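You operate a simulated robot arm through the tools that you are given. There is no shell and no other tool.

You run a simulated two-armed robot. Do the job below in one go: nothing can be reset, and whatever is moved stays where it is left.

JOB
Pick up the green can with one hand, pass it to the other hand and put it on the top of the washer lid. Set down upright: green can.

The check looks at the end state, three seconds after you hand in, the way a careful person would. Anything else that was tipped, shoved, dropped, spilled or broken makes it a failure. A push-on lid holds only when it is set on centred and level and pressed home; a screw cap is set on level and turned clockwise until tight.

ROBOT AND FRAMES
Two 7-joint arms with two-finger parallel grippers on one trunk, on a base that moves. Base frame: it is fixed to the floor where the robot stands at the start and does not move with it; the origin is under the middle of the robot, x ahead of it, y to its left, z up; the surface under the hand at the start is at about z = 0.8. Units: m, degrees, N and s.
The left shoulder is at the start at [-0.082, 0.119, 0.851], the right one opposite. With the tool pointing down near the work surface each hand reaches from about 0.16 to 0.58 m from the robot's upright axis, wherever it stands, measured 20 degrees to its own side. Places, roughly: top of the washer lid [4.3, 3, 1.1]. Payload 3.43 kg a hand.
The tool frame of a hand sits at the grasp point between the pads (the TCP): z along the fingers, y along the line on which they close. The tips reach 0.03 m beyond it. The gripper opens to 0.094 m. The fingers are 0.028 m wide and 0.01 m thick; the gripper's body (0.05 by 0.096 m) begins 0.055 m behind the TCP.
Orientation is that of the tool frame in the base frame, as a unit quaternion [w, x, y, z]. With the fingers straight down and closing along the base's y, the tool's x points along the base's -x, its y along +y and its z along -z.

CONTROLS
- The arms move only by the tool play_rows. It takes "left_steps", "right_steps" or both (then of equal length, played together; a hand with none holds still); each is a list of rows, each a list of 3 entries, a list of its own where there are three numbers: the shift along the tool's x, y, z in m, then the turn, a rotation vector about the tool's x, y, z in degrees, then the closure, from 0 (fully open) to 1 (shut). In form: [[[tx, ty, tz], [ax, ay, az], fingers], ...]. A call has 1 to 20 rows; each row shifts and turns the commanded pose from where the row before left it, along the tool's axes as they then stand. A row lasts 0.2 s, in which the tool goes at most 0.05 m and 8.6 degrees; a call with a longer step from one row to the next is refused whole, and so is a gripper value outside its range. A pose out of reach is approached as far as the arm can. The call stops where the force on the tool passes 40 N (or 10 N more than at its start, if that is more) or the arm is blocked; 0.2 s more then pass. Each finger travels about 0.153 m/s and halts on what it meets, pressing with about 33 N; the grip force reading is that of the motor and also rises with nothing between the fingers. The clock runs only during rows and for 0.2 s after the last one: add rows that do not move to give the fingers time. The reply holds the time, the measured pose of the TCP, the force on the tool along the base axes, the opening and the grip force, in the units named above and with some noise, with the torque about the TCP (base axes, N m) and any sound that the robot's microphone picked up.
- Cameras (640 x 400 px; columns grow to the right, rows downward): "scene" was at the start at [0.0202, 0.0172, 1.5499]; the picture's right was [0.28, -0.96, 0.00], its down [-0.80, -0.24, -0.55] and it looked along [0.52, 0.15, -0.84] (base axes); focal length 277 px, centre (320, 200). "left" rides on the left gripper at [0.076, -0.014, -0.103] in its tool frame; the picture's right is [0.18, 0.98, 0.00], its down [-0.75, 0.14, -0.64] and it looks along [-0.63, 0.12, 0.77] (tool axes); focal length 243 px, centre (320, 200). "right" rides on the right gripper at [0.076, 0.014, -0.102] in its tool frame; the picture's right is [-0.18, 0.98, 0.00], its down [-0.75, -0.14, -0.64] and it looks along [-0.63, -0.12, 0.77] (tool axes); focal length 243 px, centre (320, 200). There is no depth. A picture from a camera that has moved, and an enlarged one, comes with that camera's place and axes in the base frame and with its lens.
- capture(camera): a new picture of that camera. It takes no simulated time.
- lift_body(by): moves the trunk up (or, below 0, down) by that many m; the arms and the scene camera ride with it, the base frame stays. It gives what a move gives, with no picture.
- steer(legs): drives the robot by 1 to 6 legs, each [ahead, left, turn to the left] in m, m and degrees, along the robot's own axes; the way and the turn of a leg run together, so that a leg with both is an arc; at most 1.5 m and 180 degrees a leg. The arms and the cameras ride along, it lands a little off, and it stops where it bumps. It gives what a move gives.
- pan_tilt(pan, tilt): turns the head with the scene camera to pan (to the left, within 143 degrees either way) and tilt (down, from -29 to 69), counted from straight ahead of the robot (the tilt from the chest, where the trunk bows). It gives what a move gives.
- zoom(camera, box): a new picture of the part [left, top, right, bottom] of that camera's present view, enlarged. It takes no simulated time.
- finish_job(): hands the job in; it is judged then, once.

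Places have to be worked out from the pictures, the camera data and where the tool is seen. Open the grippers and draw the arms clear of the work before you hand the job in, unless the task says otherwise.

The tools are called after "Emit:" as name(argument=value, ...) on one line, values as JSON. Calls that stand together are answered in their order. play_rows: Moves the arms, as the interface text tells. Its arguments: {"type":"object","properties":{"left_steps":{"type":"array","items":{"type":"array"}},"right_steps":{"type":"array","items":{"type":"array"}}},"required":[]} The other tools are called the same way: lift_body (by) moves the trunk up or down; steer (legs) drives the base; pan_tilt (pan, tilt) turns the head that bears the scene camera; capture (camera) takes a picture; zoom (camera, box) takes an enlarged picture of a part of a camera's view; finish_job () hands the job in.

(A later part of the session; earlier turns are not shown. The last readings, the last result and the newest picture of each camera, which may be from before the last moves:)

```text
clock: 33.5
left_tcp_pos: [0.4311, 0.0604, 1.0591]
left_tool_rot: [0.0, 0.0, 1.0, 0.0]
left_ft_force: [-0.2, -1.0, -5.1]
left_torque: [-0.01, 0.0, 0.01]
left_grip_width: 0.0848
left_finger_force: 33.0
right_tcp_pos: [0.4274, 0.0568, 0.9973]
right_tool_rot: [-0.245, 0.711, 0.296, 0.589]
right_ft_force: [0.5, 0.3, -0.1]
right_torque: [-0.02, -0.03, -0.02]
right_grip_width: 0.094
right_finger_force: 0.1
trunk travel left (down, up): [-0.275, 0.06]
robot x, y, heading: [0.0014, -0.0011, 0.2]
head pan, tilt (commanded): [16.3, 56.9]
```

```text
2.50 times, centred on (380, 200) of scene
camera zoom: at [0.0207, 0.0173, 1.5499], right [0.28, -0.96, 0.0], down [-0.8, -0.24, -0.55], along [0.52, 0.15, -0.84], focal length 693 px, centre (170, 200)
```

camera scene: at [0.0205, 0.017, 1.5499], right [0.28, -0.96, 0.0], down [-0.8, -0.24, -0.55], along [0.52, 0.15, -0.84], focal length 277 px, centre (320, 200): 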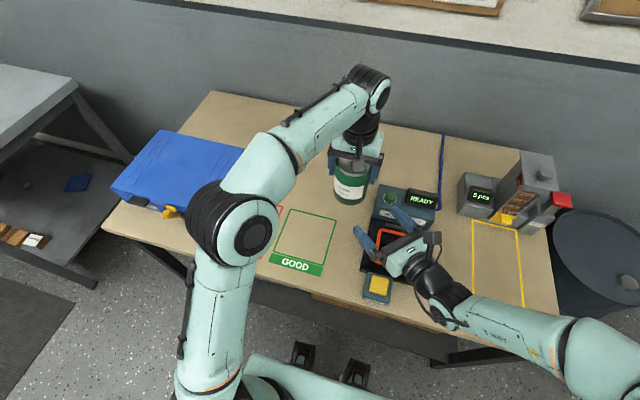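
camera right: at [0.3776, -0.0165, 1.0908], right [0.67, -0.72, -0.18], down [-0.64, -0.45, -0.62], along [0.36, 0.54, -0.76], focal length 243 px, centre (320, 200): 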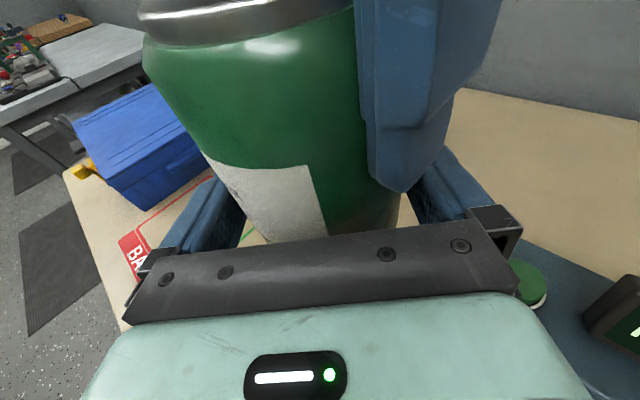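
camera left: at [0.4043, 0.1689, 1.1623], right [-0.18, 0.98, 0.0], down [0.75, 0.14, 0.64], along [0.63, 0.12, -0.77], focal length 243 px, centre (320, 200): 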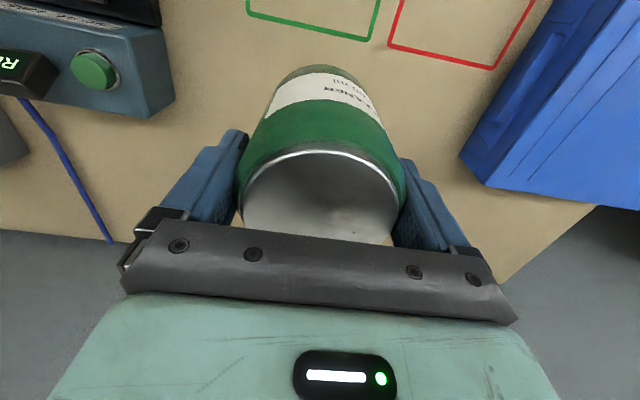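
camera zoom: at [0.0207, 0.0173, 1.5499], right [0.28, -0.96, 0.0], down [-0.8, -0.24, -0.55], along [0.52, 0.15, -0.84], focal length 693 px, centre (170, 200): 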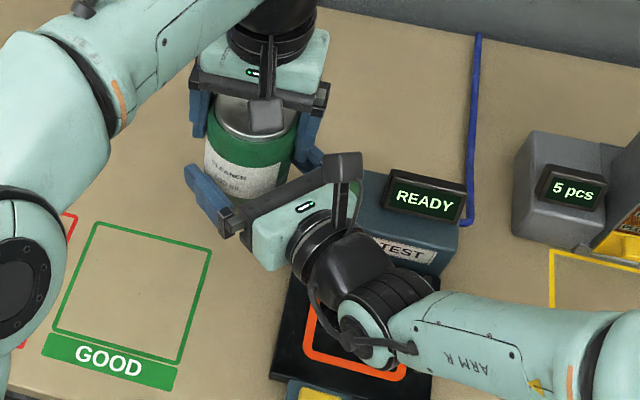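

Fingers surround the lower part of the can with no contact. I close the right gripper while the left still holds.

Emit:
play_rows(right_steps=[[[0, 0, 0], [0, 0, 0], 0.06], [[0, 0, 0], [0, 0, 0], 0.1], [[0, 0, 0], [0, 0, 0], 0.3], [[0, 0, 0], [0, 0, 0], 1], [[0, 0, 0], [0, 0, 0], 1], [[0, 0, 0], [0, 0, 0], 1]])

Emit:
capture(camera="right")

```text
clock: 34.9
left_tcp_pos: [0.431, 0.0596, 1.0606]
left_tool_rot: [-0.001, 0.0, 1.0, 0.0]
left_ft_force: [-4.6, 1.6, -4.7]
left_torque: [0.17, 0.27, 0.02]
left_grip_width: 0.0849
left_finger_force: 33.0
right_tcp_pos: [0.4277, 0.0578, 0.997]
right_tool_rot: [-0.245, 0.711, 0.296, 0.589]
right_ft_force: [5.2, -1.6, 0.5]
right_torque: [-0.06, 0.1, -0.03]
right_grip_width: 0.0872
right_finger_force: 33.0
trunk travel left (down, up): [-0.275, 0.06]
robot x, y, heading: [-0.0016, -0.001, -0.1]
head pan, tilt (commanded): [16.3, 56.9]
```

```text
taken
camera right: at [0.3777, -0.017, 1.0908], right [0.67, -0.72, -0.18], down [-0.64, -0.45, -0.62], along [0.36, 0.54, -0.76], focal length 243 px, centre (320, 200)
```

right: 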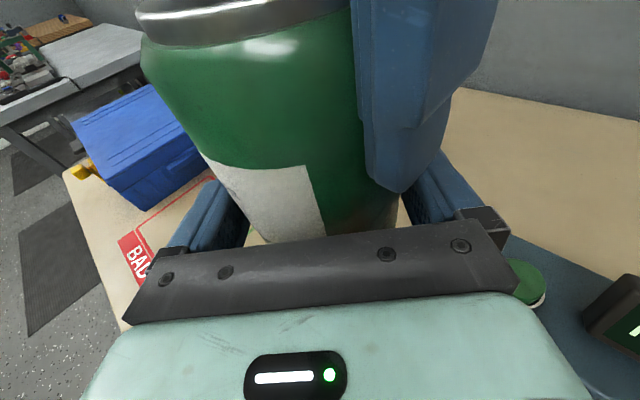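

The right hand grips with 33 N; only small cross forces of about 5 N act between the hands. I let it settle a moment, then open the left fingers gradually.

Emit:
play_rows(right_steps=[[[0, 0, 0], [0, 0, 0], 1], [[0, 0, 0], [0, 0, 0], 1], [[0, 0, 0], [0, 0, 0], 1], [[0, 0, 0], [0, 0, 0], 1], [[0, 0, 0], [0, 0, 0], 1], [[0, 0, 0], [0, 0, 0], 1]], left_steps=[[[0, 0, 0], [0, 0, 0], 1], [[0, 0, 0], [0, 0, 0], 1], [[0, 0, 0], [0, 0, 0], 0.05], [[0, 0, 0], [0, 0, 0], 0], [[0, 0, 0], [0, 0, 0], 0], [[0, 0, 0], [0, 0, 0], 0]])

Emit:
capture(camera="right")

Emit:
capture(camera="left")

```text
clock: 36.3
left_tcp_pos: [0.4315, 0.061, 1.059]
left_tool_rot: [0.0, 0.0, 1.0, 0.001]
left_ft_force: [-0.4, -1.1, -0.4]
left_torque: [0.0, 0.01, 0.0]
left_grip_width: 0.0939
left_finger_force: 0.1
right_tcp_pos: [0.4281, 0.0564, 0.9972]
right_tool_rot: [-0.246, 0.71, 0.297, 0.589]
right_ft_force: [-0.3, -0.4, 0.3]
right_torque: [0.01, 0.02, -0.02]
right_grip_width: 0.0873
right_finger_force: 32.7
trunk travel left (down, up): [-0.275, 0.06]
robot x, y, heading: [0.0006, 0.0, -0.1]
head pan, tilt (commanded): [16.3, 56.9]
```

```text
taken
camera right: at [0.3775, -0.0167, 1.0908], right [0.67, -0.72, -0.18], down [-0.64, -0.45, -0.62], along [0.36, 0.54, -0.76], focal length 243 px, centre (320, 200)
```

right: 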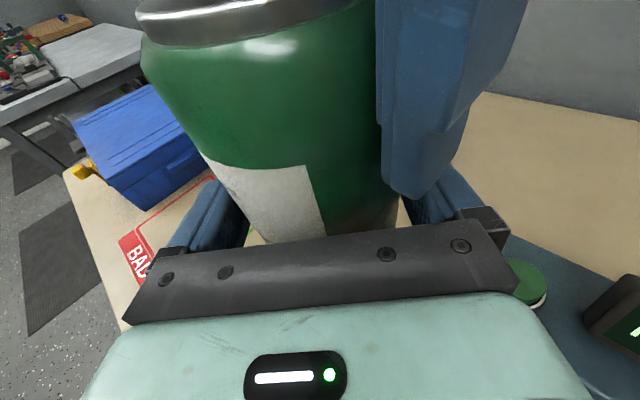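

```text
taken
camera left: at [0.3558, 0.0459, 1.1619], right [-0.18, 0.98, 0.0], down [0.75, 0.14, 0.64], along [0.63, 0.12, -0.77], focal length 243 px, centre (320, 200)
```

left: 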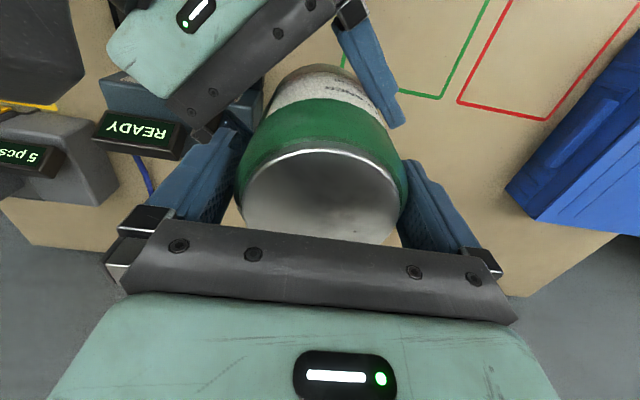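

The left fingers are fully open and the can has not shifted in the right hand's view. I raise the left hand straight up off the can, slowly at first.

Emit:
play_rows(left_steps=[[[0, 0, -0.008], [0, 0, 0], 0], [[0, 0, -0.012], [0, 0, 0], 0], [[0, 0, -0.015], [0, 0, 0], 0], [[0, 0, -0.02], [0, 0, 0], 0], [[0, 0, 0], [0, 0, 0], 0]])

Emit:
capture(camera="right")

Emit:
zoom(camera="scene", box=[280, 80, 480, 280])

```text
clock: 37.5
left_tcp_pos: [0.4312, 0.0591, 1.1149]
left_tool_rot: [0.001, 0.0, 1.0, 0.0]
left_ft_force: [0.2, 0.2, -0.1]
left_torque: [0.03, -0.01, -0.03]
left_grip_width: 0.0938
left_finger_force: 0.0
right_tcp_pos: [0.4279, 0.0571, 0.9968]
right_tool_rot: [-0.246, 0.71, 0.297, 0.589]
right_ft_force: [0.1, 0.5, 0.0]
right_torque: [-0.03, -0.02, 0.02]
right_grip_width: 0.0875
right_finger_force: 32.6
trunk travel left (down, up): [-0.275, 0.06]
robot x, y, heading: [0.0027, -0.0017, -0.1]
head pan, tilt (commanded): [16.3, 56.9]
```

```text
taken
camera right: at [0.3774, -0.0166, 1.0907], right [0.67, -0.72, -0.18], down [-0.64, -0.45, -0.62], along [0.36, 0.54, -0.76], focal length 243 px, centre (320, 200)
```

right: 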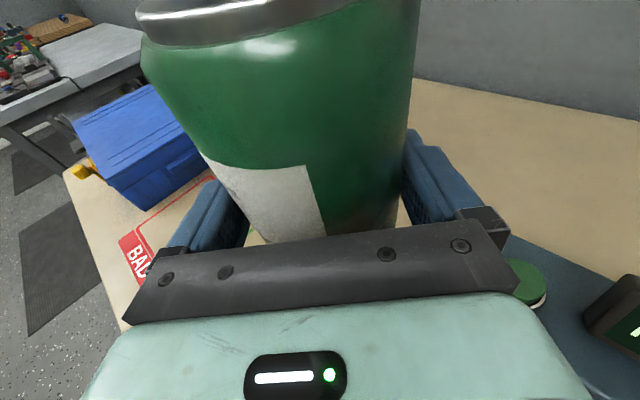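

```text
2.00 times, centred on (380, 180) of scene
camera zoom: at [0.0206, 0.0173, 1.5499], right [0.28, -0.96, 0.0], down [-0.8, -0.24, -0.55], along [0.52, 0.15, -0.84], focal length 554 px, centre (200, 240)
```

zoom: 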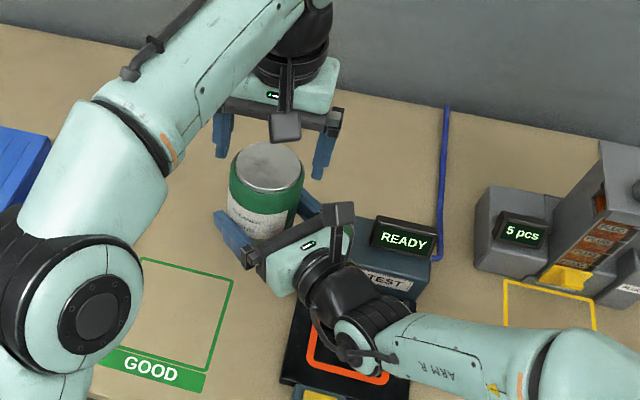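

The right hand now holds the can alone, upright and steady. I take the left hand up and away to its starting area.

Emit:
play_rows(left_steps=[[[0, 0, -0.02], [0, 0, 0], 0], [[0, 0.02, -0.01], [0, 0, 0], 0], [[0, 0.03, 0], [0, 0, 0], 0], [[0.005, 0.035, 0], [0, 0, 0], 0], [[0.02, 0.035, 0], [0, 0, 0], 0], [[0.025, 0.035, 0.01], [0, 0, 0], 0], [[0.025, 0.03, 0.01], [0, 0, 0], 0], [[0.025, 0.02, 0.01], [0, 0, 0], 0], [[0.02, 0, 0.01], [0, 0, 0], 0], [[0, 0, 0], [0, 0, 0], 0]])

Emit:
pan_tilt(pan=0, tilt=69)

Emit:
capture(camera="scene")

```text
clock: 39.7
left_tcp_pos: [0.3122, 0.2642, 1.105]
left_tool_rot: [0.001, 0.0, 1.0, 0.0]
left_ft_force: [0.7, 0.2, 0.3]
left_torque: [0.0, -0.02, 0.01]
left_grip_width: 0.094
left_finger_force: 0.1
right_tcp_pos: [0.4279, 0.0571, 0.9985]
right_tool_rot: [-0.245, 0.711, 0.297, 0.589]
right_ft_force: [-0.2, -0.4, 0.5]
right_torque: [-0.05, -0.01, -0.01]
right_grip_width: 0.0873
right_finger_force: 32.9
trunk travel left (down, up): [-0.275, 0.06]
robot x, y, heading: [0.0003, -0.0033, -0.2]
head pan, tilt (commanded): [16.3, 56.9]
```

```text
clock: 40.5
left_tcp_pos: [0.312, 0.2655, 1.1033]
left_tool_rot: [0.0, 0.0, 1.0, 0.0]
left_ft_force: [0.0, 0.6, -0.5]
left_torque: [-0.02, -0.01, 0.01]
left_grip_width: 0.0938
left_finger_force: 0.2
right_tcp_pos: [0.4277, 0.0571, 0.9972]
right_tool_rot: [-0.246, 0.711, 0.297, 0.589]
right_ft_force: [-0.5, 0.4, -0.1]
right_torque: [0.02, 0.01, -0.04]
right_grip_width: 0.0875
right_finger_force: 33.0
trunk travel left (down, up): [-0.275, 0.06]
robot x, y, heading: [0.0013, -0.0009, 0.0]
head pan, tilt (commanded): [0.0, 68.8]
```

```text
taken
camera scene: at [0.0092, -0.0023, 1.5369], right [0.0, -1.0, 0.0], down [-0.93, 0.0, -0.36], along [0.36, 0.0, -0.93], focal length 277 px, centre (320, 200)
```

scene: 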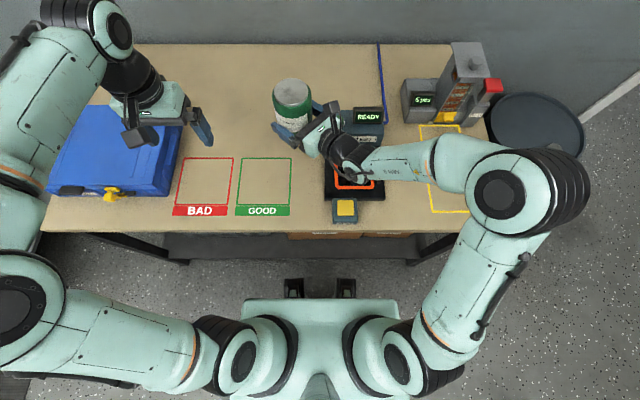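

The can is safe in the right hand. I back the robot straight away from the table to get turning room, then look at the doorway.

Emit:
steer(legs=[[-0.6, 0, 0]])

Emit:
pan_tilt(pan=-55, tilt=15)

Emit:
capture(camera="scene")

Emit:
capture(camera="right")

```text
clock: 43.9
left_tcp_pos: [-0.2856, 0.2642, 1.1053]
left_tool_rot: [0.0, 0.003, 1.0, 0.0]
left_ft_force: [0.0, 0.0, 0.8]
left_torque: [0.01, -0.03, 0.02]
left_grip_width: 0.0941
left_finger_force: 0.1
right_tcp_pos: [-0.1714, 0.055, 0.9971]
right_tool_rot: [-0.244, 0.711, 0.295, 0.589]
right_ft_force: [0.3, 0.2, -0.8]
right_torque: [0.0, 0.02, -0.02]
right_grip_width: 0.0872
right_finger_force: 32.9
trunk travel left (down, up): [-0.275, 0.06]
robot x, y, heading: [-0.6014, 0.0014, -0.3]
head pan, tilt (commanded): [0.0, 68.8]
```

```text
clock: 45.1
left_tcp_pos: [-0.2853, 0.2648, 1.103]
left_tool_rot: [0.0, 0.002, 1.0, 0.0]
left_ft_force: [-0.1, 0.4, 0.3]
left_torque: [0.0, -0.02, -0.01]
left_grip_width: 0.094
left_finger_force: 0.1
right_tcp_pos: [-0.1708, 0.0556, 0.9969]
right_tool_rot: [-0.245, 0.711, 0.295, 0.59]
right_ft_force: [0.9, -0.4, -0.3]
right_torque: [-0.01, -0.02, -0.01]
right_grip_width: 0.0873
right_finger_force: 33.0
trunk travel left (down, up): [-0.275, 0.06]
robot x, y, heading: [-0.5946, 0.0013, -0.2]
head pan, tilt (commanded): [-55.0, 15.0]
```

```text
taken
camera scene: at [-0.5917, -0.0774, 1.6125], right [-0.82, -0.57, 0.0], down [-0.15, 0.21, -0.97], along [0.55, -0.79, -0.26], focal length 277 px, centre (320, 200)
```

scene: 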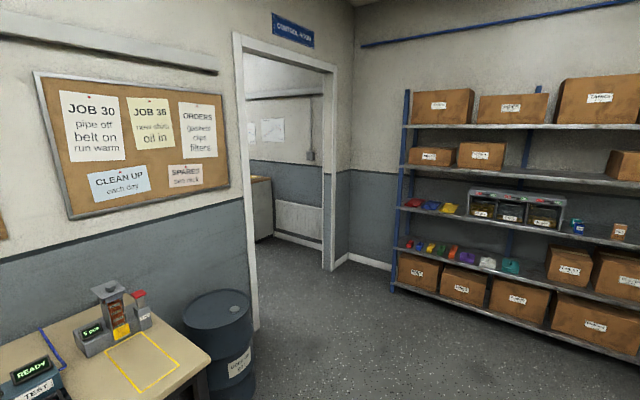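

```text
taken
camera right: at [-0.2208, -0.0172, 1.0906], right [0.67, -0.72, -0.18], down [-0.65, -0.45, -0.62], along [0.37, 0.53, -0.76], focal length 243 px, centre (320, 200)
```

right: 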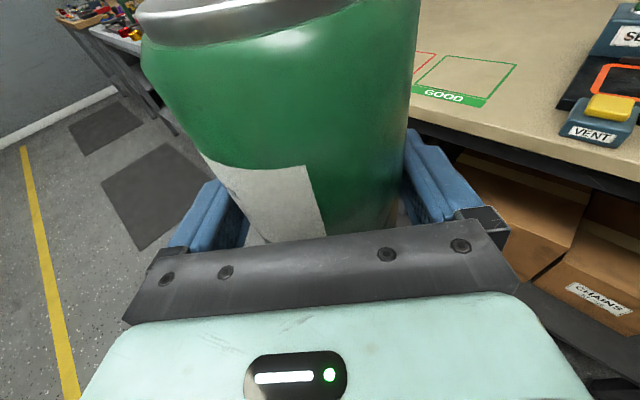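

The doorway beside the drum is well visible now. I zoom in on it to measure its jambs.

Emit:
zoom(camera="scene", box=[200, 180, 400, 350])

Emit:
zoom(camera="scene", box=[200, 0, 400, 180])

```text
2.35 times, centred on (300, 265) of scene
camera zoom: at [-0.5917, -0.0774, 1.6125], right [-0.82, -0.57, 0.0], down [-0.15, 0.21, -0.97], along [0.55, -0.79, -0.26], focal length 652 px, centre (367, 47)
```

zoom: 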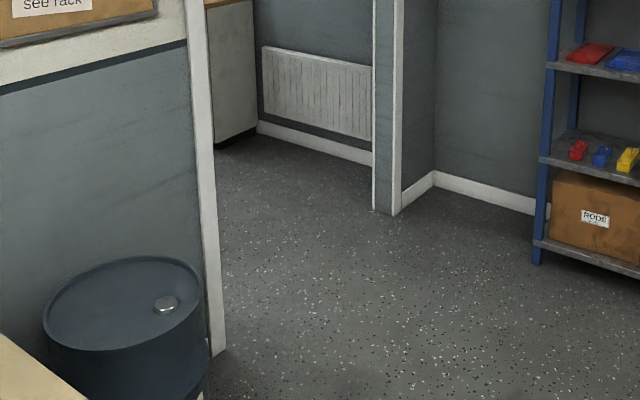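

```text
2.22 times, centred on (300, 90) of scene
camera zoom: at [-0.5917, -0.0774, 1.6125], right [-0.82, -0.57, 0.0], down [-0.15, 0.21, -0.97], along [0.55, -0.79, -0.26], focal length 616 px, centre (364, 444)
```

zoom: 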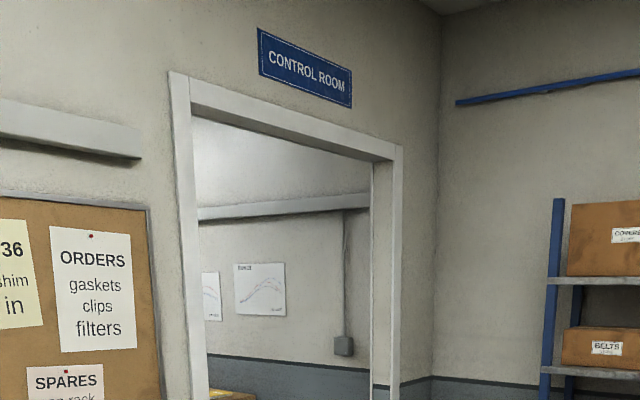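

The doorway ("CONTROL ROOM") spans y = -1.37 to -2.50 at x = 0.92 to 1.05, so it is 1.13 m wide; the drum stands before it near (0.69, -0.87). To narrow the robot I bring the left hand forward and inward, beside the can, and check the elbows from above.

Emit:
play_rows(left_steps=[[[-0.025, -0.008, 0], [0, 0, 0], 0], [[-0.025, -0.008, 0], [0, 0, 0], 0], [[-0.025, -0.008, 0], [0, 0, 0], 0], [[-0.025, -0.008, 0], [0, 0, 0], 0], [[-0.025, -0.008, 0], [0, 0, 0], 0], [[-0.015, 0, 0], [0, 0, 0], 0], [[0, 0, 0], [0, 0, 0], 0]])

Emit:
pan_tilt(pan=0, tilt=69)

Emit:
capture(camera="scene")

```text
clock: 46.7
left_tcp_pos: [-0.1461, 0.2237, 1.1051]
left_tool_rot: [0.001, 0.002, 1.0, 0.0]
left_ft_force: [0.0, 0.3, 0.7]
left_torque: [-0.04, 0.02, -0.02]
left_grip_width: 0.094
left_finger_force: 0.1
right_tcp_pos: [-0.1704, 0.0557, 0.9965]
right_tool_rot: [-0.244, 0.711, 0.294, 0.59]
right_ft_force: [-0.7, -0.1, -0.4]
right_torque: [-0.02, 0.03, 0.0]
right_grip_width: 0.0872
right_finger_force: 33.6
trunk travel left (down, up): [-0.275, 0.06]
robot x, y, heading: [-0.598, 0.0011, -0.2]
head pan, tilt (commanded): [-55.0, 15.0]
```

```text
clock: 48.0
left_tcp_pos: [-0.1453, 0.2247, 1.1047]
left_tool_rot: [0.0, 0.003, 1.0, 0.0]
left_ft_force: [0.8, -0.3, -0.4]
left_torque: [-0.02, 0.0, -0.01]
left_grip_width: 0.0941
left_finger_force: 0.1
right_tcp_pos: [-0.1704, 0.0567, 0.9965]
right_tool_rot: [-0.244, 0.712, 0.295, 0.589]
right_ft_force: [-0.7, 0.6, 0.1]
right_torque: [-0.03, 0.04, 0.0]
right_grip_width: 0.0872
right_finger_force: 33.8
trunk travel left (down, up): [-0.275, 0.06]
robot x, y, heading: [-0.596, 0.0035, -0.4]
head pan, tilt (commanded): [0.0, 68.8]
```

```text
taken
camera scene: at [-0.589, -0.001, 1.5369], right [-0.01, -1.0, 0.0], down [-0.93, 0.01, -0.36], along [0.36, 0.0, -0.93], focal length 277 px, centre (320, 200)
```

scene: 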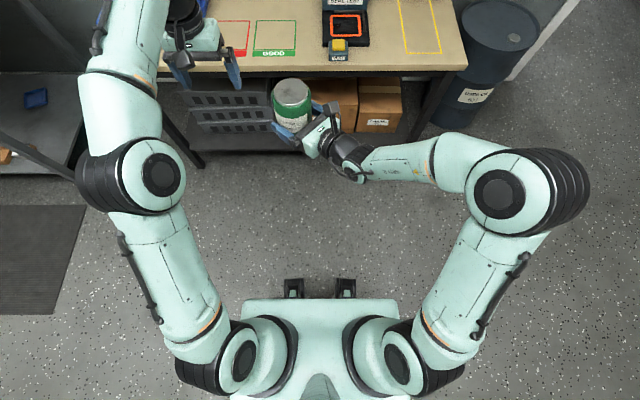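

The elbows now span roughly 0.44 m left to 0.47 m right of the robot's middle, which fits the doorway. I drive sideways to the right, staying clear of table and drum, then diagonally toward the front of the doorway.

Emit:
steer(legs=[[0, -1.45, 0]])

Emit:
pan_tilt(pan=-20, tilt=25)

Emit:
capture(camera="scene")

```text
clock: 60.8
left_tcp_pos: [-0.1548, -1.2196, 1.1039]
left_tool_rot: [0.0, 0.005, 1.0, 0.0]
left_ft_force: [0.3, 0.0, 0.4]
left_torque: [-0.02, -0.04, 0.0]
left_grip_width: 0.094
left_finger_force: 0.1
right_tcp_pos: [-0.1813, -1.3867, 0.9967]
right_tool_rot: [-0.242, 0.712, 0.293, 0.59]
right_ft_force: [0.9, 0.3, -0.2]
right_torque: [-0.02, 0.01, -0.03]
right_grip_width: 0.0874
right_finger_force: 33.1
trunk travel left (down, up): [-0.275, 0.06]
robot x, y, heading: [-0.609, -1.4405, -0.8]
head pan, tilt (commanded): [0.0, 68.8]
```

```text
clock: 61.9
left_tcp_pos: [-0.1563, -1.2183, 1.1042]
left_tool_rot: [0.0, 0.005, 1.0, 0.0]
left_ft_force: [0.4, -0.4, 0.2]
left_torque: [0.0, 0.01, 0.01]
left_grip_width: 0.0941
left_finger_force: 0.0
right_tcp_pos: [-0.1815, -1.3866, 0.9963]
right_tool_rot: [-0.243, 0.713, 0.294, 0.589]
right_ft_force: [-0.1, 1.0, 0.3]
right_torque: [-0.02, 0.0, 0.0]
right_grip_width: 0.0872
right_finger_force: 33.0
trunk travel left (down, up): [-0.275, 0.06]
robot x, y, heading: [-0.6103, -1.4414, -0.7]
head pan, tilt (commanded): [-20.0, 25.0]
```

```text
taken
camera scene: at [-0.5697, -1.4742, 1.5962], right [-0.35, -0.94, 0.0], down [-0.4, 0.15, -0.91], along [0.85, -0.32, -0.42], focal length 277 px, centre (320, 200)
```

scene: 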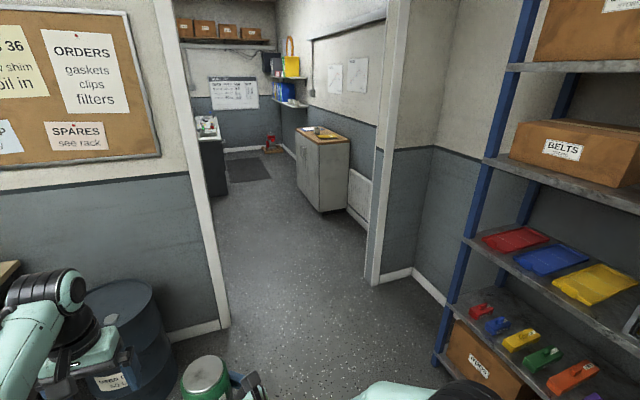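

The doorway is confirmed: y from -1.37 to -2.52 at x about 0.94. I drive diagonally to stand centred in front of it at about (0.13, -1.945).

Emit:
steer(legs=[[0.74, -0.495, 0.75]])

Emit:
pan_tilt(pan=0, tilt=35)

Emit:
capture(camera="scene")

```text
clock: 66.7
left_tcp_pos: [0.5759, -1.7171, 1.1037]
left_tool_rot: [0.0, 0.003, 1.0, 0.0]
left_ft_force: [-0.5, -0.2, 0.0]
left_torque: [-0.02, 0.0, 0.02]
left_grip_width: 0.0939
left_finger_force: 0.1
right_tcp_pos: [0.5512, -1.8837, 0.9966]
right_tool_rot: [-0.245, 0.712, 0.296, 0.588]
right_ft_force: [0.3, 1.1, 0.4]
right_torque: [-0.05, 0.03, -0.02]
right_grip_width: 0.0875
right_finger_force: 32.5
trunk travel left (down, up): [-0.275, 0.06]
robot x, y, heading: [0.1222, -1.9406, -0.2]
head pan, tilt (commanded): [-20.0, 25.0]
```

```text
clock: 67.6
left_tcp_pos: [0.5761, -1.7171, 1.1048]
left_tool_rot: [0.0, 0.002, 1.0, -0.001]
left_ft_force: [-0.9, -0.2, 0.1]
left_torque: [-0.01, -0.04, 0.03]
left_grip_width: 0.094
left_finger_force: 0.1
right_tcp_pos: [0.5508, -1.8856, 0.9964]
right_tool_rot: [-0.244, 0.712, 0.295, 0.589]
right_ft_force: [0.3, 0.3, -0.5]
right_torque: [0.0, -0.01, 0.04]
right_grip_width: 0.0873
right_finger_force: 33.0
trunk travel left (down, up): [-0.275, 0.06]
robot x, y, heading: [0.1245, -1.9445, -0.3]
head pan, tilt (commanded): [0.0, 35.0]
```

```text
taken
camera scene: at [0.1648, -1.9437, 1.5805], right [0.0, -1.0, 0.0], down [-0.57, 0.0, -0.82], along [0.82, 0.0, -0.57], focal length 277 px, centre (320, 200)
```

scene: 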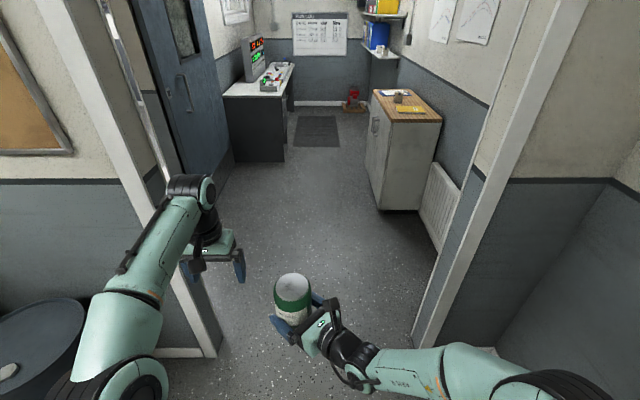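

The doorway lies straight ahead, with about 0.11 m to spare at each elbow. I go forward in a first part and check the sides.

Emit:
steer(legs=[[0.55, 0, 0.25]])

Emit:
pan_tilt(pan=0, tilt=65)

Emit:
capture(camera="scene")

```text
clock: 70.7
left_tcp_pos: [1.1254, -1.7184, 1.1042]
left_tool_rot: [0.0, 0.001, 1.0, 0.0]
left_ft_force: [0.9, -0.2, 0.0]
left_torque: [0.02, 0.03, -0.02]
left_grip_width: 0.0941
left_finger_force: 0.2
right_tcp_pos: [1.1012, -1.8864, 0.9964]
right_tool_rot: [-0.244, 0.712, 0.296, 0.588]
right_ft_force: [0.4, 0.3, -0.6]
right_torque: [0.0, 0.01, -0.03]
right_grip_width: 0.0873
right_finger_force: 33.2
trunk travel left (down, up): [-0.275, 0.06]
robot x, y, heading: [0.6715, -1.9401, -0.1]
head pan, tilt (commanded): [0.0, 35.0]
```

```text
clock: 71.7
left_tcp_pos: [1.1267, -1.718, 1.1051]
left_tool_rot: [0.0, 0.001, 1.0, 0.0]
left_ft_force: [0.4, -0.6, -0.1]
left_torque: [0.03, -0.01, 0.01]
left_grip_width: 0.0943
left_finger_force: 0.0
right_tcp_pos: [1.1014, -1.8868, 0.9967]
right_tool_rot: [-0.245, 0.712, 0.296, 0.588]
right_ft_force: [0.2, 0.2, 0.4]
right_torque: [-0.02, 0.05, -0.02]
right_grip_width: 0.0871
right_finger_force: 33.3
trunk travel left (down, up): [-0.275, 0.06]
robot x, y, heading: [0.6738, -1.9427, -0.1]
head pan, tilt (commanded): [0.0, 65.0]
```

```text
taken
camera scene: at [0.6881, -1.9448, 1.5407], right [0.0, -1.0, 0.0], down [-0.91, 0.0, -0.42], along [0.42, 0.0, -0.91], focal length 277 px, centre (320, 200)
```

scene: 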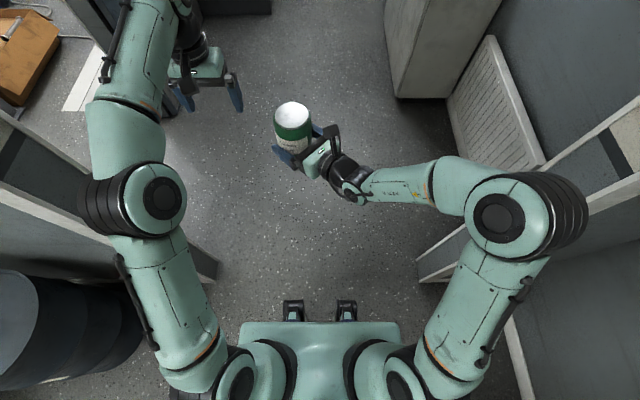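

Both elbows clear the jambs (about 0.14 m left, 0.09 m right). I go on through, easing 2 cm to the left.

Emit:
steer(legs=[[0.85, 0.02, 0]])

Emit:
pan_tilt(pan=50, tilt=15)

Emit:
capture(camera="scene")

Emit:
pan_tilt(pan=0, tilt=15)

Emit:
capture(camera="scene")

```text
clock: 76.2
left_tcp_pos: [1.9693, -1.6981, 1.1041]
left_tool_rot: [0.0, 0.0, 1.0, 0.001]
left_ft_force: [0.0, -0.9, -0.4]
left_torque: [-0.01, -0.01, 0.0]
left_grip_width: 0.0939
left_finger_force: 0.0
right_tcp_pos: [1.9452, -1.8664, 0.9964]
right_tool_rot: [-0.245, 0.711, 0.296, 0.588]
right_ft_force: [0.3, -0.1, -0.3]
right_torque: [0.01, 0.02, -0.01]
right_grip_width: 0.0873
right_finger_force: 32.9
trunk travel left (down, up): [-0.275, 0.06]
robot x, y, heading: [1.5194, -1.9223, 0.1]
head pan, tilt (commanded): [0.0, 65.0]
```

```text
clock: 77.3
left_tcp_pos: [1.9694, -1.6986, 1.1048]
left_tool_rot: [0.0, 0.0, 1.0, 0.0]
left_ft_force: [0.1, 0.3, 0.4]
left_torque: [0.02, 0.01, -0.01]
left_grip_width: 0.0939
left_finger_force: 0.0
right_tcp_pos: [1.9448, -1.8671, 0.9971]
right_tool_rot: [-0.245, 0.711, 0.297, 0.588]
right_ft_force: [0.6, -0.2, -0.1]
right_torque: [-0.05, 0.04, -0.01]
right_grip_width: 0.0872
right_finger_force: 33.0
trunk travel left (down, up): [-0.275, 0.06]
robot x, y, heading: [1.5158, -1.9202, -0.0]
head pan, tilt (commanded): [50.0, 15.0]
```

```text
taken
camera scene: at [1.5311, -1.8542, 1.6124], right [0.77, -0.64, 0.0], down [-0.17, -0.2, -0.97], along [0.62, 0.74, -0.26], focal length 277 px, centre (320, 200)
```

scene: 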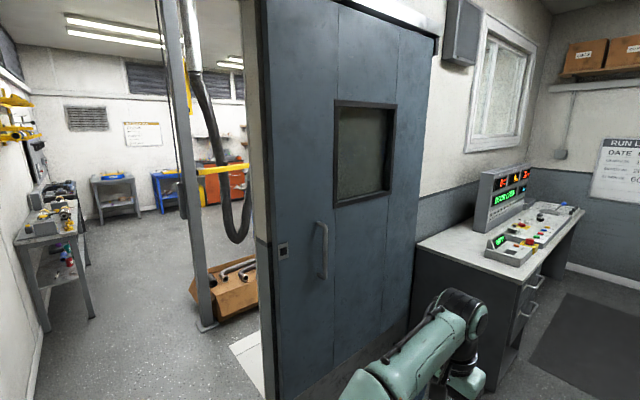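

```text
clock: 78.5
left_tcp_pos: [1.9688, -1.6989, 1.1048]
left_tool_rot: [0.0, -0.001, 1.0, 0.001]
left_ft_force: [0.1, 0.9, 0.4]
left_torque: [-0.02, 0.0, 0.02]
left_grip_width: 0.0938
left_finger_force: 0.1
right_tcp_pos: [1.9454, -1.867, 0.9951]
right_tool_rot: [-0.246, 0.711, 0.298, 0.588]
right_ft_force: [0.3, -0.8, -0.2]
right_torque: [-0.03, -0.02, 0.02]
right_grip_width: 0.0872
right_finger_force: 33.3
trunk travel left (down, up): [-0.275, 0.06]
robot x, y, heading: [1.5196, -1.9213, -0.1]
head pan, tilt (commanded): [0.0, 15.0]
```

```text
taken
camera scene: at [1.5643, -1.9256, 1.6125], right [0.0, -1.0, 0.0], down [-0.26, 0.0, -0.97], along [0.97, 0.0, -0.26], focal length 277 px, centre (320, 200)
```

scene: 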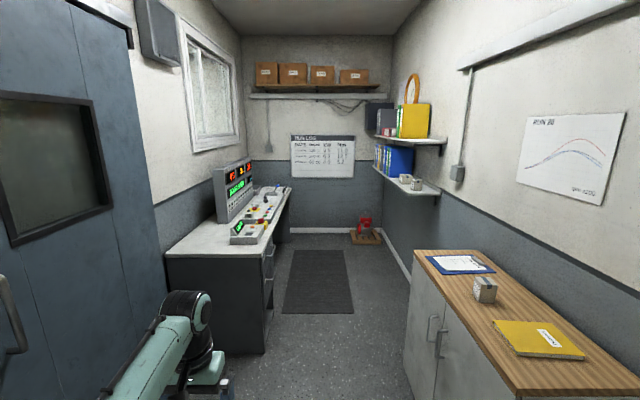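

The control room has a sliding door on its left side with an opening toward the next room. I look directly left at that opening.

Emit:
pan_tilt(pan=90, tilt=25)

Emit:
capture(camera="scene")

Emit:
pan_tilt(pan=70, tilt=25)

Emit:
capture(camera="scene")

```text
clock: 80.2
left_tcp_pos: [1.9688, -1.6974, 1.1042]
left_tool_rot: [0.0, 0.0, 1.0, 0.0]
left_ft_force: [0.3, 0.8, -0.9]
left_torque: [0.0, 0.02, -0.01]
left_grip_width: 0.0941
left_finger_force: 0.1
right_tcp_pos: [1.945, -1.8668, 0.9968]
right_tool_rot: [-0.245, 0.712, 0.296, 0.588]
right_ft_force: [0.2, 0.3, -0.5]
right_torque: [0.0, 0.01, 0.02]
right_grip_width: 0.0873
right_finger_force: 33.0
trunk travel left (down, up): [-0.275, 0.06]
robot x, y, heading: [1.518, -1.9234, 0.3]
head pan, tilt (commanded): [90.0, 25.0]
```

```text
taken
camera scene: at [1.471, -1.8335, 1.5963], right [1.0, 0.0, 0.0], down [0.0, -0.42, -0.91], along [0.0, 0.91, -0.42], focal length 277 px, centre (320, 200)
```

scene: 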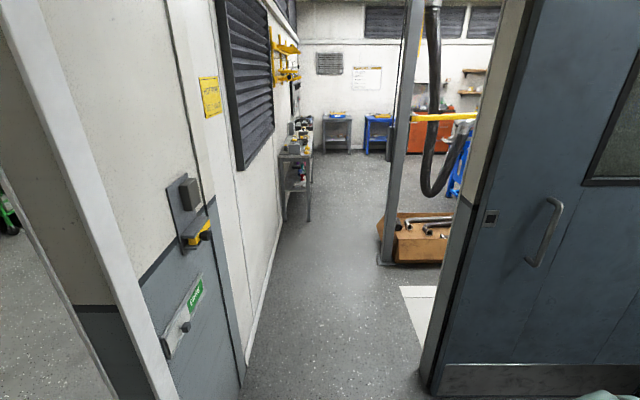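

```text
clock: 81.0
left_tcp_pos: [1.9691, -1.6982, 1.104]
left_tool_rot: [0.0, 0.0, 1.0, 0.001]
left_ft_force: [-0.1, 0.8, -0.9]
left_torque: [0.01, -0.02, 0.04]
left_grip_width: 0.094
left_finger_force: 0.0
right_tcp_pos: [1.9461, -1.8671, 0.9964]
right_tool_rot: [-0.246, 0.711, 0.297, 0.588]
right_ft_force: [0.6, 0.7, -0.3]
right_torque: [-0.02, 0.03, -0.03]
right_grip_width: 0.0872
right_finger_force: 32.9
trunk travel left (down, up): [-0.275, 0.06]
robot x, y, heading: [1.5154, -1.9243, 0.1]
head pan, tilt (commanded): [70.0, 25.0]
```

```text
taken
camera scene: at [1.5023, -1.8391, 1.5963], right [0.94, -0.34, 0.0], down [-0.14, -0.4, -0.91], along [0.31, 0.85, -0.42], focal length 277 px, centre (320, 200)
```

scene: 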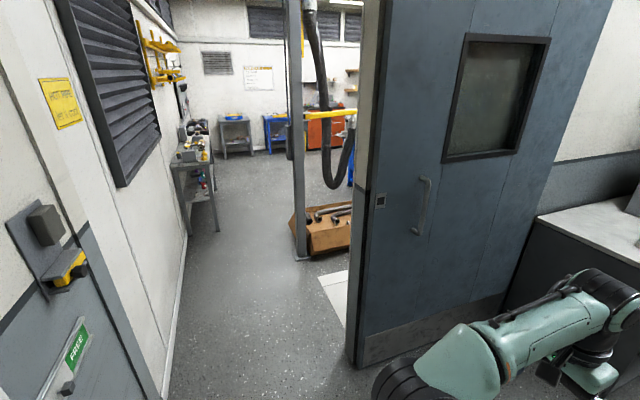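

The opening beside the sliding door runs from the west wall (x about 1.03) to x about 2.05 at y about -0.86, roughly 1.0 m wide. Moving sideways through it, facing +x, needs less width; I look at my own rear to judge how deep the base is.

Emit:
pan_tilt(pan=143, tilt=60)

Emit:
capture(camera="scene")

Emit:
pan_tilt(pan=90, tilt=65)

Emit:
capture(camera="scene")

```text
clock: 82.5
left_tcp_pos: [1.9683, -1.6985, 1.1043]
left_tool_rot: [0.001, -0.001, 1.0, 0.0]
left_ft_force: [-0.1, 0.0, 0.8]
left_torque: [0.0, 0.05, 0.01]
left_grip_width: 0.0939
left_finger_force: 0.0
right_tcp_pos: [1.9443, -1.8663, 0.9964]
right_tool_rot: [-0.245, 0.711, 0.297, 0.588]
right_ft_force: [0.8, 0.1, 0.5]
right_torque: [-0.04, 0.04, 0.02]
right_grip_width: 0.0874
right_finger_force: 32.7
trunk travel left (down, up): [-0.275, 0.06]
robot x, y, heading: [1.5178, -1.9232, 0.1]
head pan, tilt (commanded): [143.0, 60.0]
```

```text
taken
camera scene: at [1.4177, -1.8855, 1.5463], right [0.6, 0.8, 0.0], down [0.69, -0.52, -0.5], along [-0.4, 0.3, -0.87], focal length 277 px, centre (320, 200)
```

scene: 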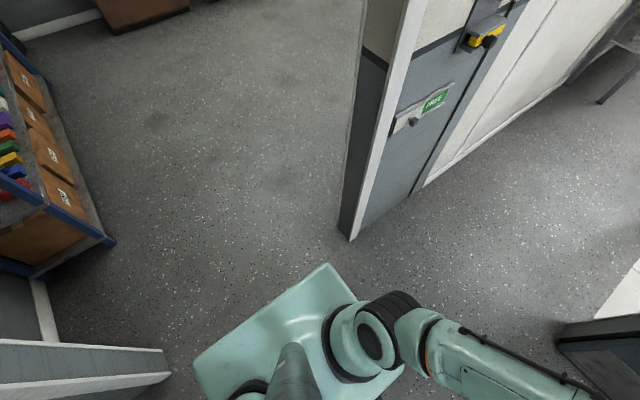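

```text
clock: 83.7
left_tcp_pos: [1.9685, -1.6966, 1.104]
left_tool_rot: [-0.001, 0.0, 1.0, 0.001]
left_ft_force: [-0.2, -0.7, -0.2]
left_torque: [0.01, -0.04, 0.02]
left_grip_width: 0.0942
left_finger_force: 0.1
right_tcp_pos: [1.9447, -1.8661, 0.9964]
right_tool_rot: [-0.245, 0.712, 0.296, 0.588]
right_ft_force: [0.6, 0.1, 0.2]
right_torque: [-0.02, 0.05, 0.03]
right_grip_width: 0.0869
right_finger_force: 33.0
trunk travel left (down, up): [-0.275, 0.06]
robot x, y, heading: [1.5155, -1.9241, -0.2]
head pan, tilt (commanded): [90.0, 65.0]
```

```text
taken
camera scene: at [1.4708, -1.865, 1.5407], right [1.0, 0.0, 0.0], down [0.0, -0.91, -0.42], along [0.0, 0.42, -0.91], focal length 277 px, centre (320, 200)
```

scene: 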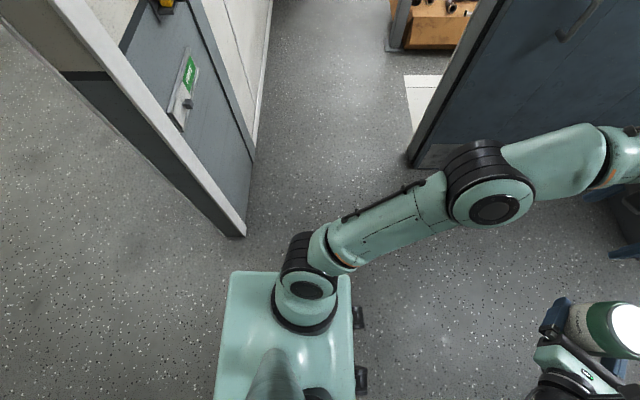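

The robot's body reaches only about 0.25 m back and the hands 0.50 m forward, so a sideways pass needs 0.75 m of the 1.0 m opening. I back up to x=1.41 and drive left up to the opening, then check.

Emit:
steer(legs=[[-0.105, 0, 0], [0, 0.6, 0]])

Emit:
capture(camera="scene")

```text
clock: 90.2
left_tcp_pos: [1.8655, -1.1026, 1.1049]
left_tool_rot: [0.0, 0.0, 1.0, 0.0]
left_ft_force: [0.8, -0.3, -0.2]
left_torque: [0.05, -0.01, 0.01]
left_grip_width: 0.0941
left_finger_force: 0.2
right_tcp_pos: [1.8405, -1.2709, 0.9973]
right_tool_rot: [-0.246, 0.711, 0.297, 0.588]
right_ft_force: [-0.6, -0.3, 0.4]
right_torque: [-0.03, 0.05, 0.01]
right_grip_width: 0.0872
right_finger_force: 32.9
trunk travel left (down, up): [-0.275, 0.06]
robot x, y, heading: [1.4159, -1.3281, 0.1]
head pan, tilt (commanded): [90.0, 65.0]
```

```text
taken
camera scene: at [1.3671, -1.2693, 1.5407], right [1.0, 0.0, 0.0], down [0.0, -0.91, -0.42], along [0.0, 0.42, -0.91], focal length 277 px, centre (320, 200)
```

scene: 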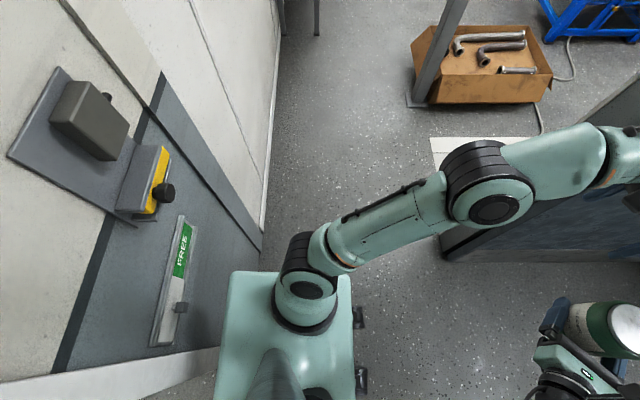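

I look forward-left to check how the left hand and forearm will clear the door's edge.

Emit:
pan_tilt(pan=50, tilt=40)

Emit:
capture(camera="scene")

```text
clock: 91.2
left_tcp_pos: [1.8647, -1.1023, 1.1059]
left_tool_rot: [0.0, 0.0, 1.0, 0.0]
left_ft_force: [-0.2, 0.1, 0.0]
left_torque: [-0.01, -0.01, 0.0]
left_grip_width: 0.0938
left_finger_force: 0.0
right_tcp_pos: [1.8415, -1.2724, 0.9959]
right_tool_rot: [-0.246, 0.711, 0.297, 0.587]
right_ft_force: [0.1, -0.1, 0.2]
right_torque: [0.0, 0.02, -0.01]
right_grip_width: 0.0871
right_finger_force: 33.2
trunk travel left (down, up): [-0.275, 0.06]
robot x, y, heading: [1.4122, -1.3282, 0.1]
head pan, tilt (commanded): [50.0, 40.0]
```

```text
taken
camera scene: at [1.4217, -1.2649, 1.5729], right [0.77, -0.64, 0.0], down [-0.41, -0.49, -0.77], along [0.49, 0.59, -0.64], focal length 277 px, centre (320, 200)
```

scene: 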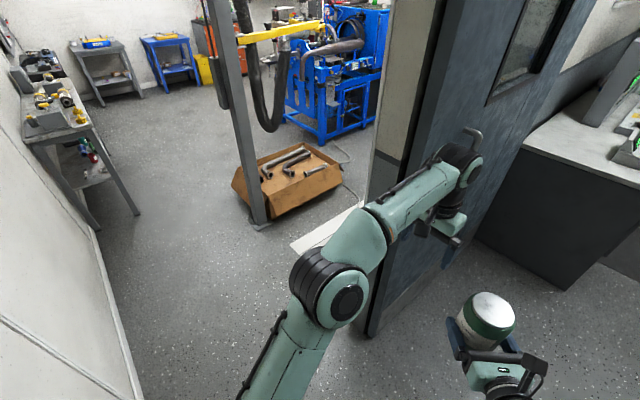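

The left hand will pass with about 0.13 m to the door edge and the rear with about 0.13 m to the wall. I move left through the opening.

Emit:
steer(legs=[[0, 0.85, 0]])

Emit:
capture(camera="scene")

```text
clock: 99.1
left_tcp_pos: [1.8726, -0.2541, 1.1038]
left_tool_rot: [0.0, 0.005, 1.0, 0.0]
left_ft_force: [0.1, -0.2, -0.3]
left_torque: [0.02, 0.04, 0.0]
left_grip_width: 0.0939
left_finger_force: 0.0
right_tcp_pos: [1.8462, -0.4226, 0.9958]
right_tool_rot: [-0.243, 0.712, 0.293, 0.589]
right_ft_force: [1.3, 0.4, 0.0]
right_torque: [-0.03, 0.02, -0.01]
right_grip_width: 0.0875
right_finger_force: 33.1
trunk travel left (down, up): [-0.275, 0.06]
robot x, y, heading: [1.4178, -0.4739, -0.4]
head pan, tilt (commanded): [50.0, 40.0]
```

```text
taken
camera scene: at [1.4274, -0.4122, 1.573], right [0.76, -0.65, 0.0], down [-0.42, -0.49, -0.77], along [0.5, 0.58, -0.64], focal length 277 px, centre (320, 200)
```

scene: 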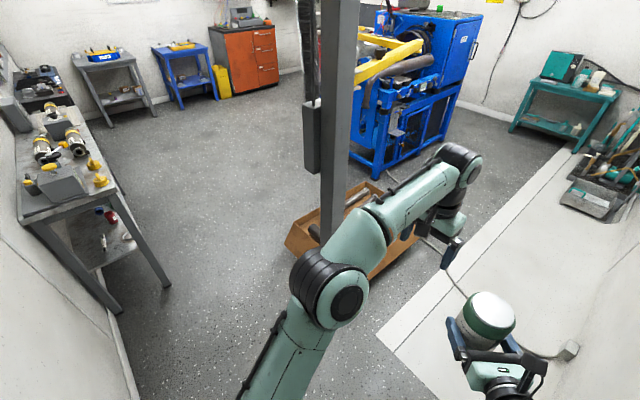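

I'm through into the next room. The washer's rough place lies behind the grey post from here; I raise the head to look that way.

Emit:
pan_tilt(pan=45, tilt=10)

Emit:
capture(camera="scene")

Emit:
zoom(camera="scene", box=[200, 100, 440, 260])

```text
clock: 100.0
left_tcp_pos: [1.8726, -0.2549, 1.1057]
left_tool_rot: [0.0, 0.005, 1.0, 0.0]
left_ft_force: [0.1, -0.7, -0.4]
left_torque: [0.0, 0.03, -0.02]
left_grip_width: 0.094
left_finger_force: 0.0
right_tcp_pos: [1.8461, -0.4247, 0.9972]
right_tool_rot: [-0.243, 0.713, 0.293, 0.589]
right_ft_force: [0.1, 0.7, 0.8]
right_torque: [-0.02, 0.0, -0.01]
right_grip_width: 0.0874
right_finger_force: 33.0
trunk travel left (down, up): [-0.275, 0.06]
robot x, y, heading: [1.4177, -0.4755, -0.7]
head pan, tilt (commanded): [45.0, 10.0]
```

```text
taken
camera scene: at [1.4386, -0.4117, 1.6206], right [0.7, -0.71, 0.0], down [-0.12, -0.12, -0.98], along [0.7, 0.69, -0.17], focal length 277 px, centre (320, 200)
```

scene: 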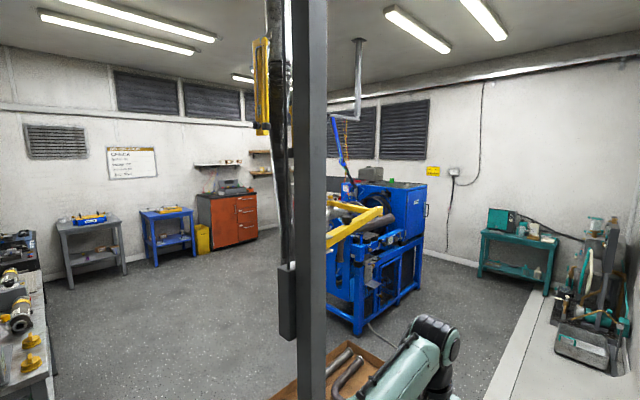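

```text
2.50 times, centred on (320, 180) of scene
camera zoom: at [1.4386, -0.4117, 1.6206], right [0.7, -0.71, 0.0], down [-0.12, -0.12, -0.98], along [0.7, 0.69, -0.17], focal length 693 px, centre (320, 250)
```

zoom: 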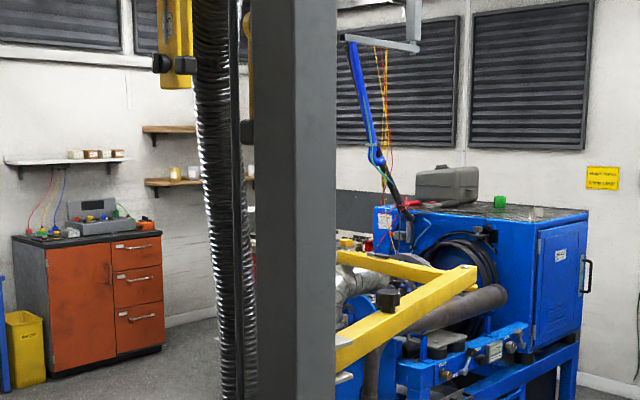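

The washer lies behind the post, so I must pass between the post (about (2.08, 0.26)) and the west wall and side table. To become narrower I stretch both arms forward and look at the elbows from above.

Emit:
play_rows(left_steps=[[[-0.03, -0.004, 0.008], [0, 0, 0], 0], [[-0.03, -0.004, 0.008], [0, 0, 0], 0], [[-0.03, -0.004, 0.008], [0, 0, 0], 0], [[-0.03, -0.004, 0.008], [0, 0, 0], 0], [[-0.03, -0.004, 0.008], [0, 0, 0], 0], [[0, 0, 0], [0, 0, 0], 0]], right_steps=[[[0.00274, 0.0248, 0.0145], [0, 0, 0], 1], [[0.00274, 0.0248, 0.0145], [0, 0, 0], 1], [[0.00274, 0.0248, 0.0145], [0, 0, 0], 1], [[0.00274, 0.0248, 0.0145], [0, 0, 0], 1], [[0.00274, 0.0248, 0.0145], [0, 0, 0], 1], [[0, 0, 0], [0, 0, 0], 1]])

Emit:
pan_tilt(pan=0, tilt=65)

Emit:
capture(camera="scene")

```text
clock: 101.4
left_tcp_pos: [1.939, -0.2788, 1.024]
left_tool_rot: [0.0, 0.005, 1.0, 0.0]
left_ft_force: [-0.1, 0.3, 0.5]
left_torque: [0.01, -0.02, 0.03]
left_grip_width: 0.0939
left_finger_force: 0.1
left hand out of reach, approached as far as the arm can: row 2, 3, 4, 5
right_tcp_pos: [1.987, -0.4594, 0.995]
right_tool_rot: [-0.242, 0.713, 0.293, 0.589]
right_ft_force: [-0.1, 0.0, 0.5]
right_torque: [-0.03, 0.02, 0.03]
right_grip_width: 0.0872
right_finger_force: 33.0
trunk travel left (down, up): [-0.275, 0.06]
robot x, y, heading: [1.4198, -0.4742, -0.8]
head pan, tilt (commanded): [45.0, 10.0]
```

```text
clock: 102.7
left_tcp_pos: [1.9414, -0.2784, 1.0254]
left_tool_rot: [0.0, 0.005, 1.0, 0.0]
left_ft_force: [1.4, -0.3, 0.3]
left_torque: [-0.02, -0.01, -0.01]
left_grip_width: 0.0939
left_finger_force: 0.2
right_tcp_pos: [1.986, -0.46, 0.9955]
right_tool_rot: [-0.242, 0.713, 0.293, 0.589]
right_ft_force: [-0.6, 0.1, -0.2]
right_torque: [-0.02, 0.02, -0.01]
right_grip_width: 0.0872
right_finger_force: 32.8
trunk travel left (down, up): [-0.275, 0.06]
robot x, y, heading: [1.4194, -0.4756, -0.6]
head pan, tilt (commanded): [0.0, 65.0]
```

```text
taken
camera scene: at [1.433, -0.4774, 1.5407], right [-0.01, -1.0, 0.0], down [-0.91, 0.01, -0.42], along [0.42, 0.0, -0.91], focal length 277 px, centre (320, 200)
```

scene: 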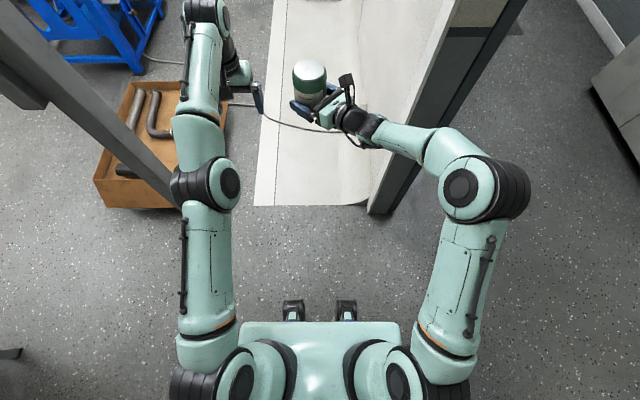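

Stretched out, the robot is only about 0.31 m wide to the left and 0.40 m to the right. I turn left on the spot to face +y, which has enough room all round.

Emit:
steer(legs=[[0, 0, 90.6]])

Emit:
pan_tilt(pan=0, tilt=40)

Emit:
capture(camera="scene")

```text
clock: 106.9
left_tcp_pos: [1.224, 0.0472, 1.0243]
left_tool_rot: [0.001, -0.702, 0.712, 0.001]
left_ft_force: [0.1, -0.3, -1.1]
left_torque: [0.01, 0.0, -0.03]
left_grip_width: 0.0939
left_finger_force: 0.0
right_tcp_pos: [1.405, 0.0933, 0.9952]
right_tool_rot: [-0.587, 0.298, 0.712, 0.245]
right_ft_force: [-0.1, 1.0, 0.2]
right_torque: [-0.04, -0.04, -0.02]
right_grip_width: 0.0873
right_finger_force: 32.8
trunk travel left (down, up): [-0.275, 0.06]
robot x, y, heading: [1.4178, -0.477, 89.2]
head pan, tilt (commanded): [0.0, 65.0]
```

```text
clock: 107.8
left_tcp_pos: [1.2248, 0.0481, 1.0237]
left_tool_rot: [0.0, -0.703, 0.711, 0.0]
left_ft_force: [0.2, 0.0, 0.0]
left_torque: [-0.01, -0.02, -0.01]
left_grip_width: 0.0941
left_finger_force: 0.1
right_tcp_pos: [1.4059, 0.0915, 0.9958]
right_tool_rot: [-0.587, 0.298, 0.712, 0.245]
right_ft_force: [0.2, 0.2, -1.3]
right_torque: [-0.09, -0.01, 0.0]
right_grip_width: 0.0875
right_finger_force: 33.1
trunk travel left (down, up): [-0.275, 0.06]
robot x, y, heading: [1.4204, -0.4765, 89.1]
head pan, tilt (commanded): [0.0, 40.0]
```

```text
taken
camera scene: at [1.4162, -0.4358, 1.5729], right [1.0, -0.01, 0.0], down [-0.01, -0.64, -0.77], along [0.01, 0.77, -0.64], focal length 277 px, centre (320, 200)
```

scene: 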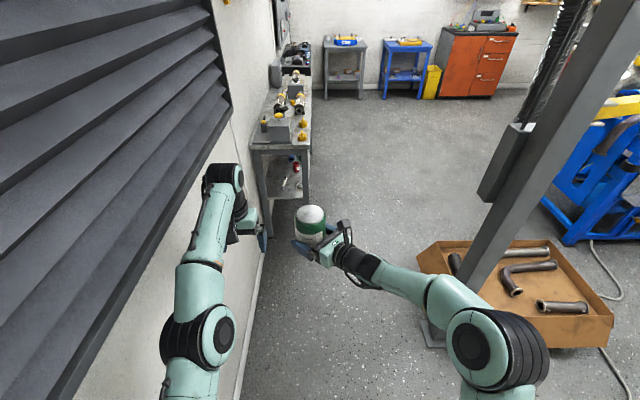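

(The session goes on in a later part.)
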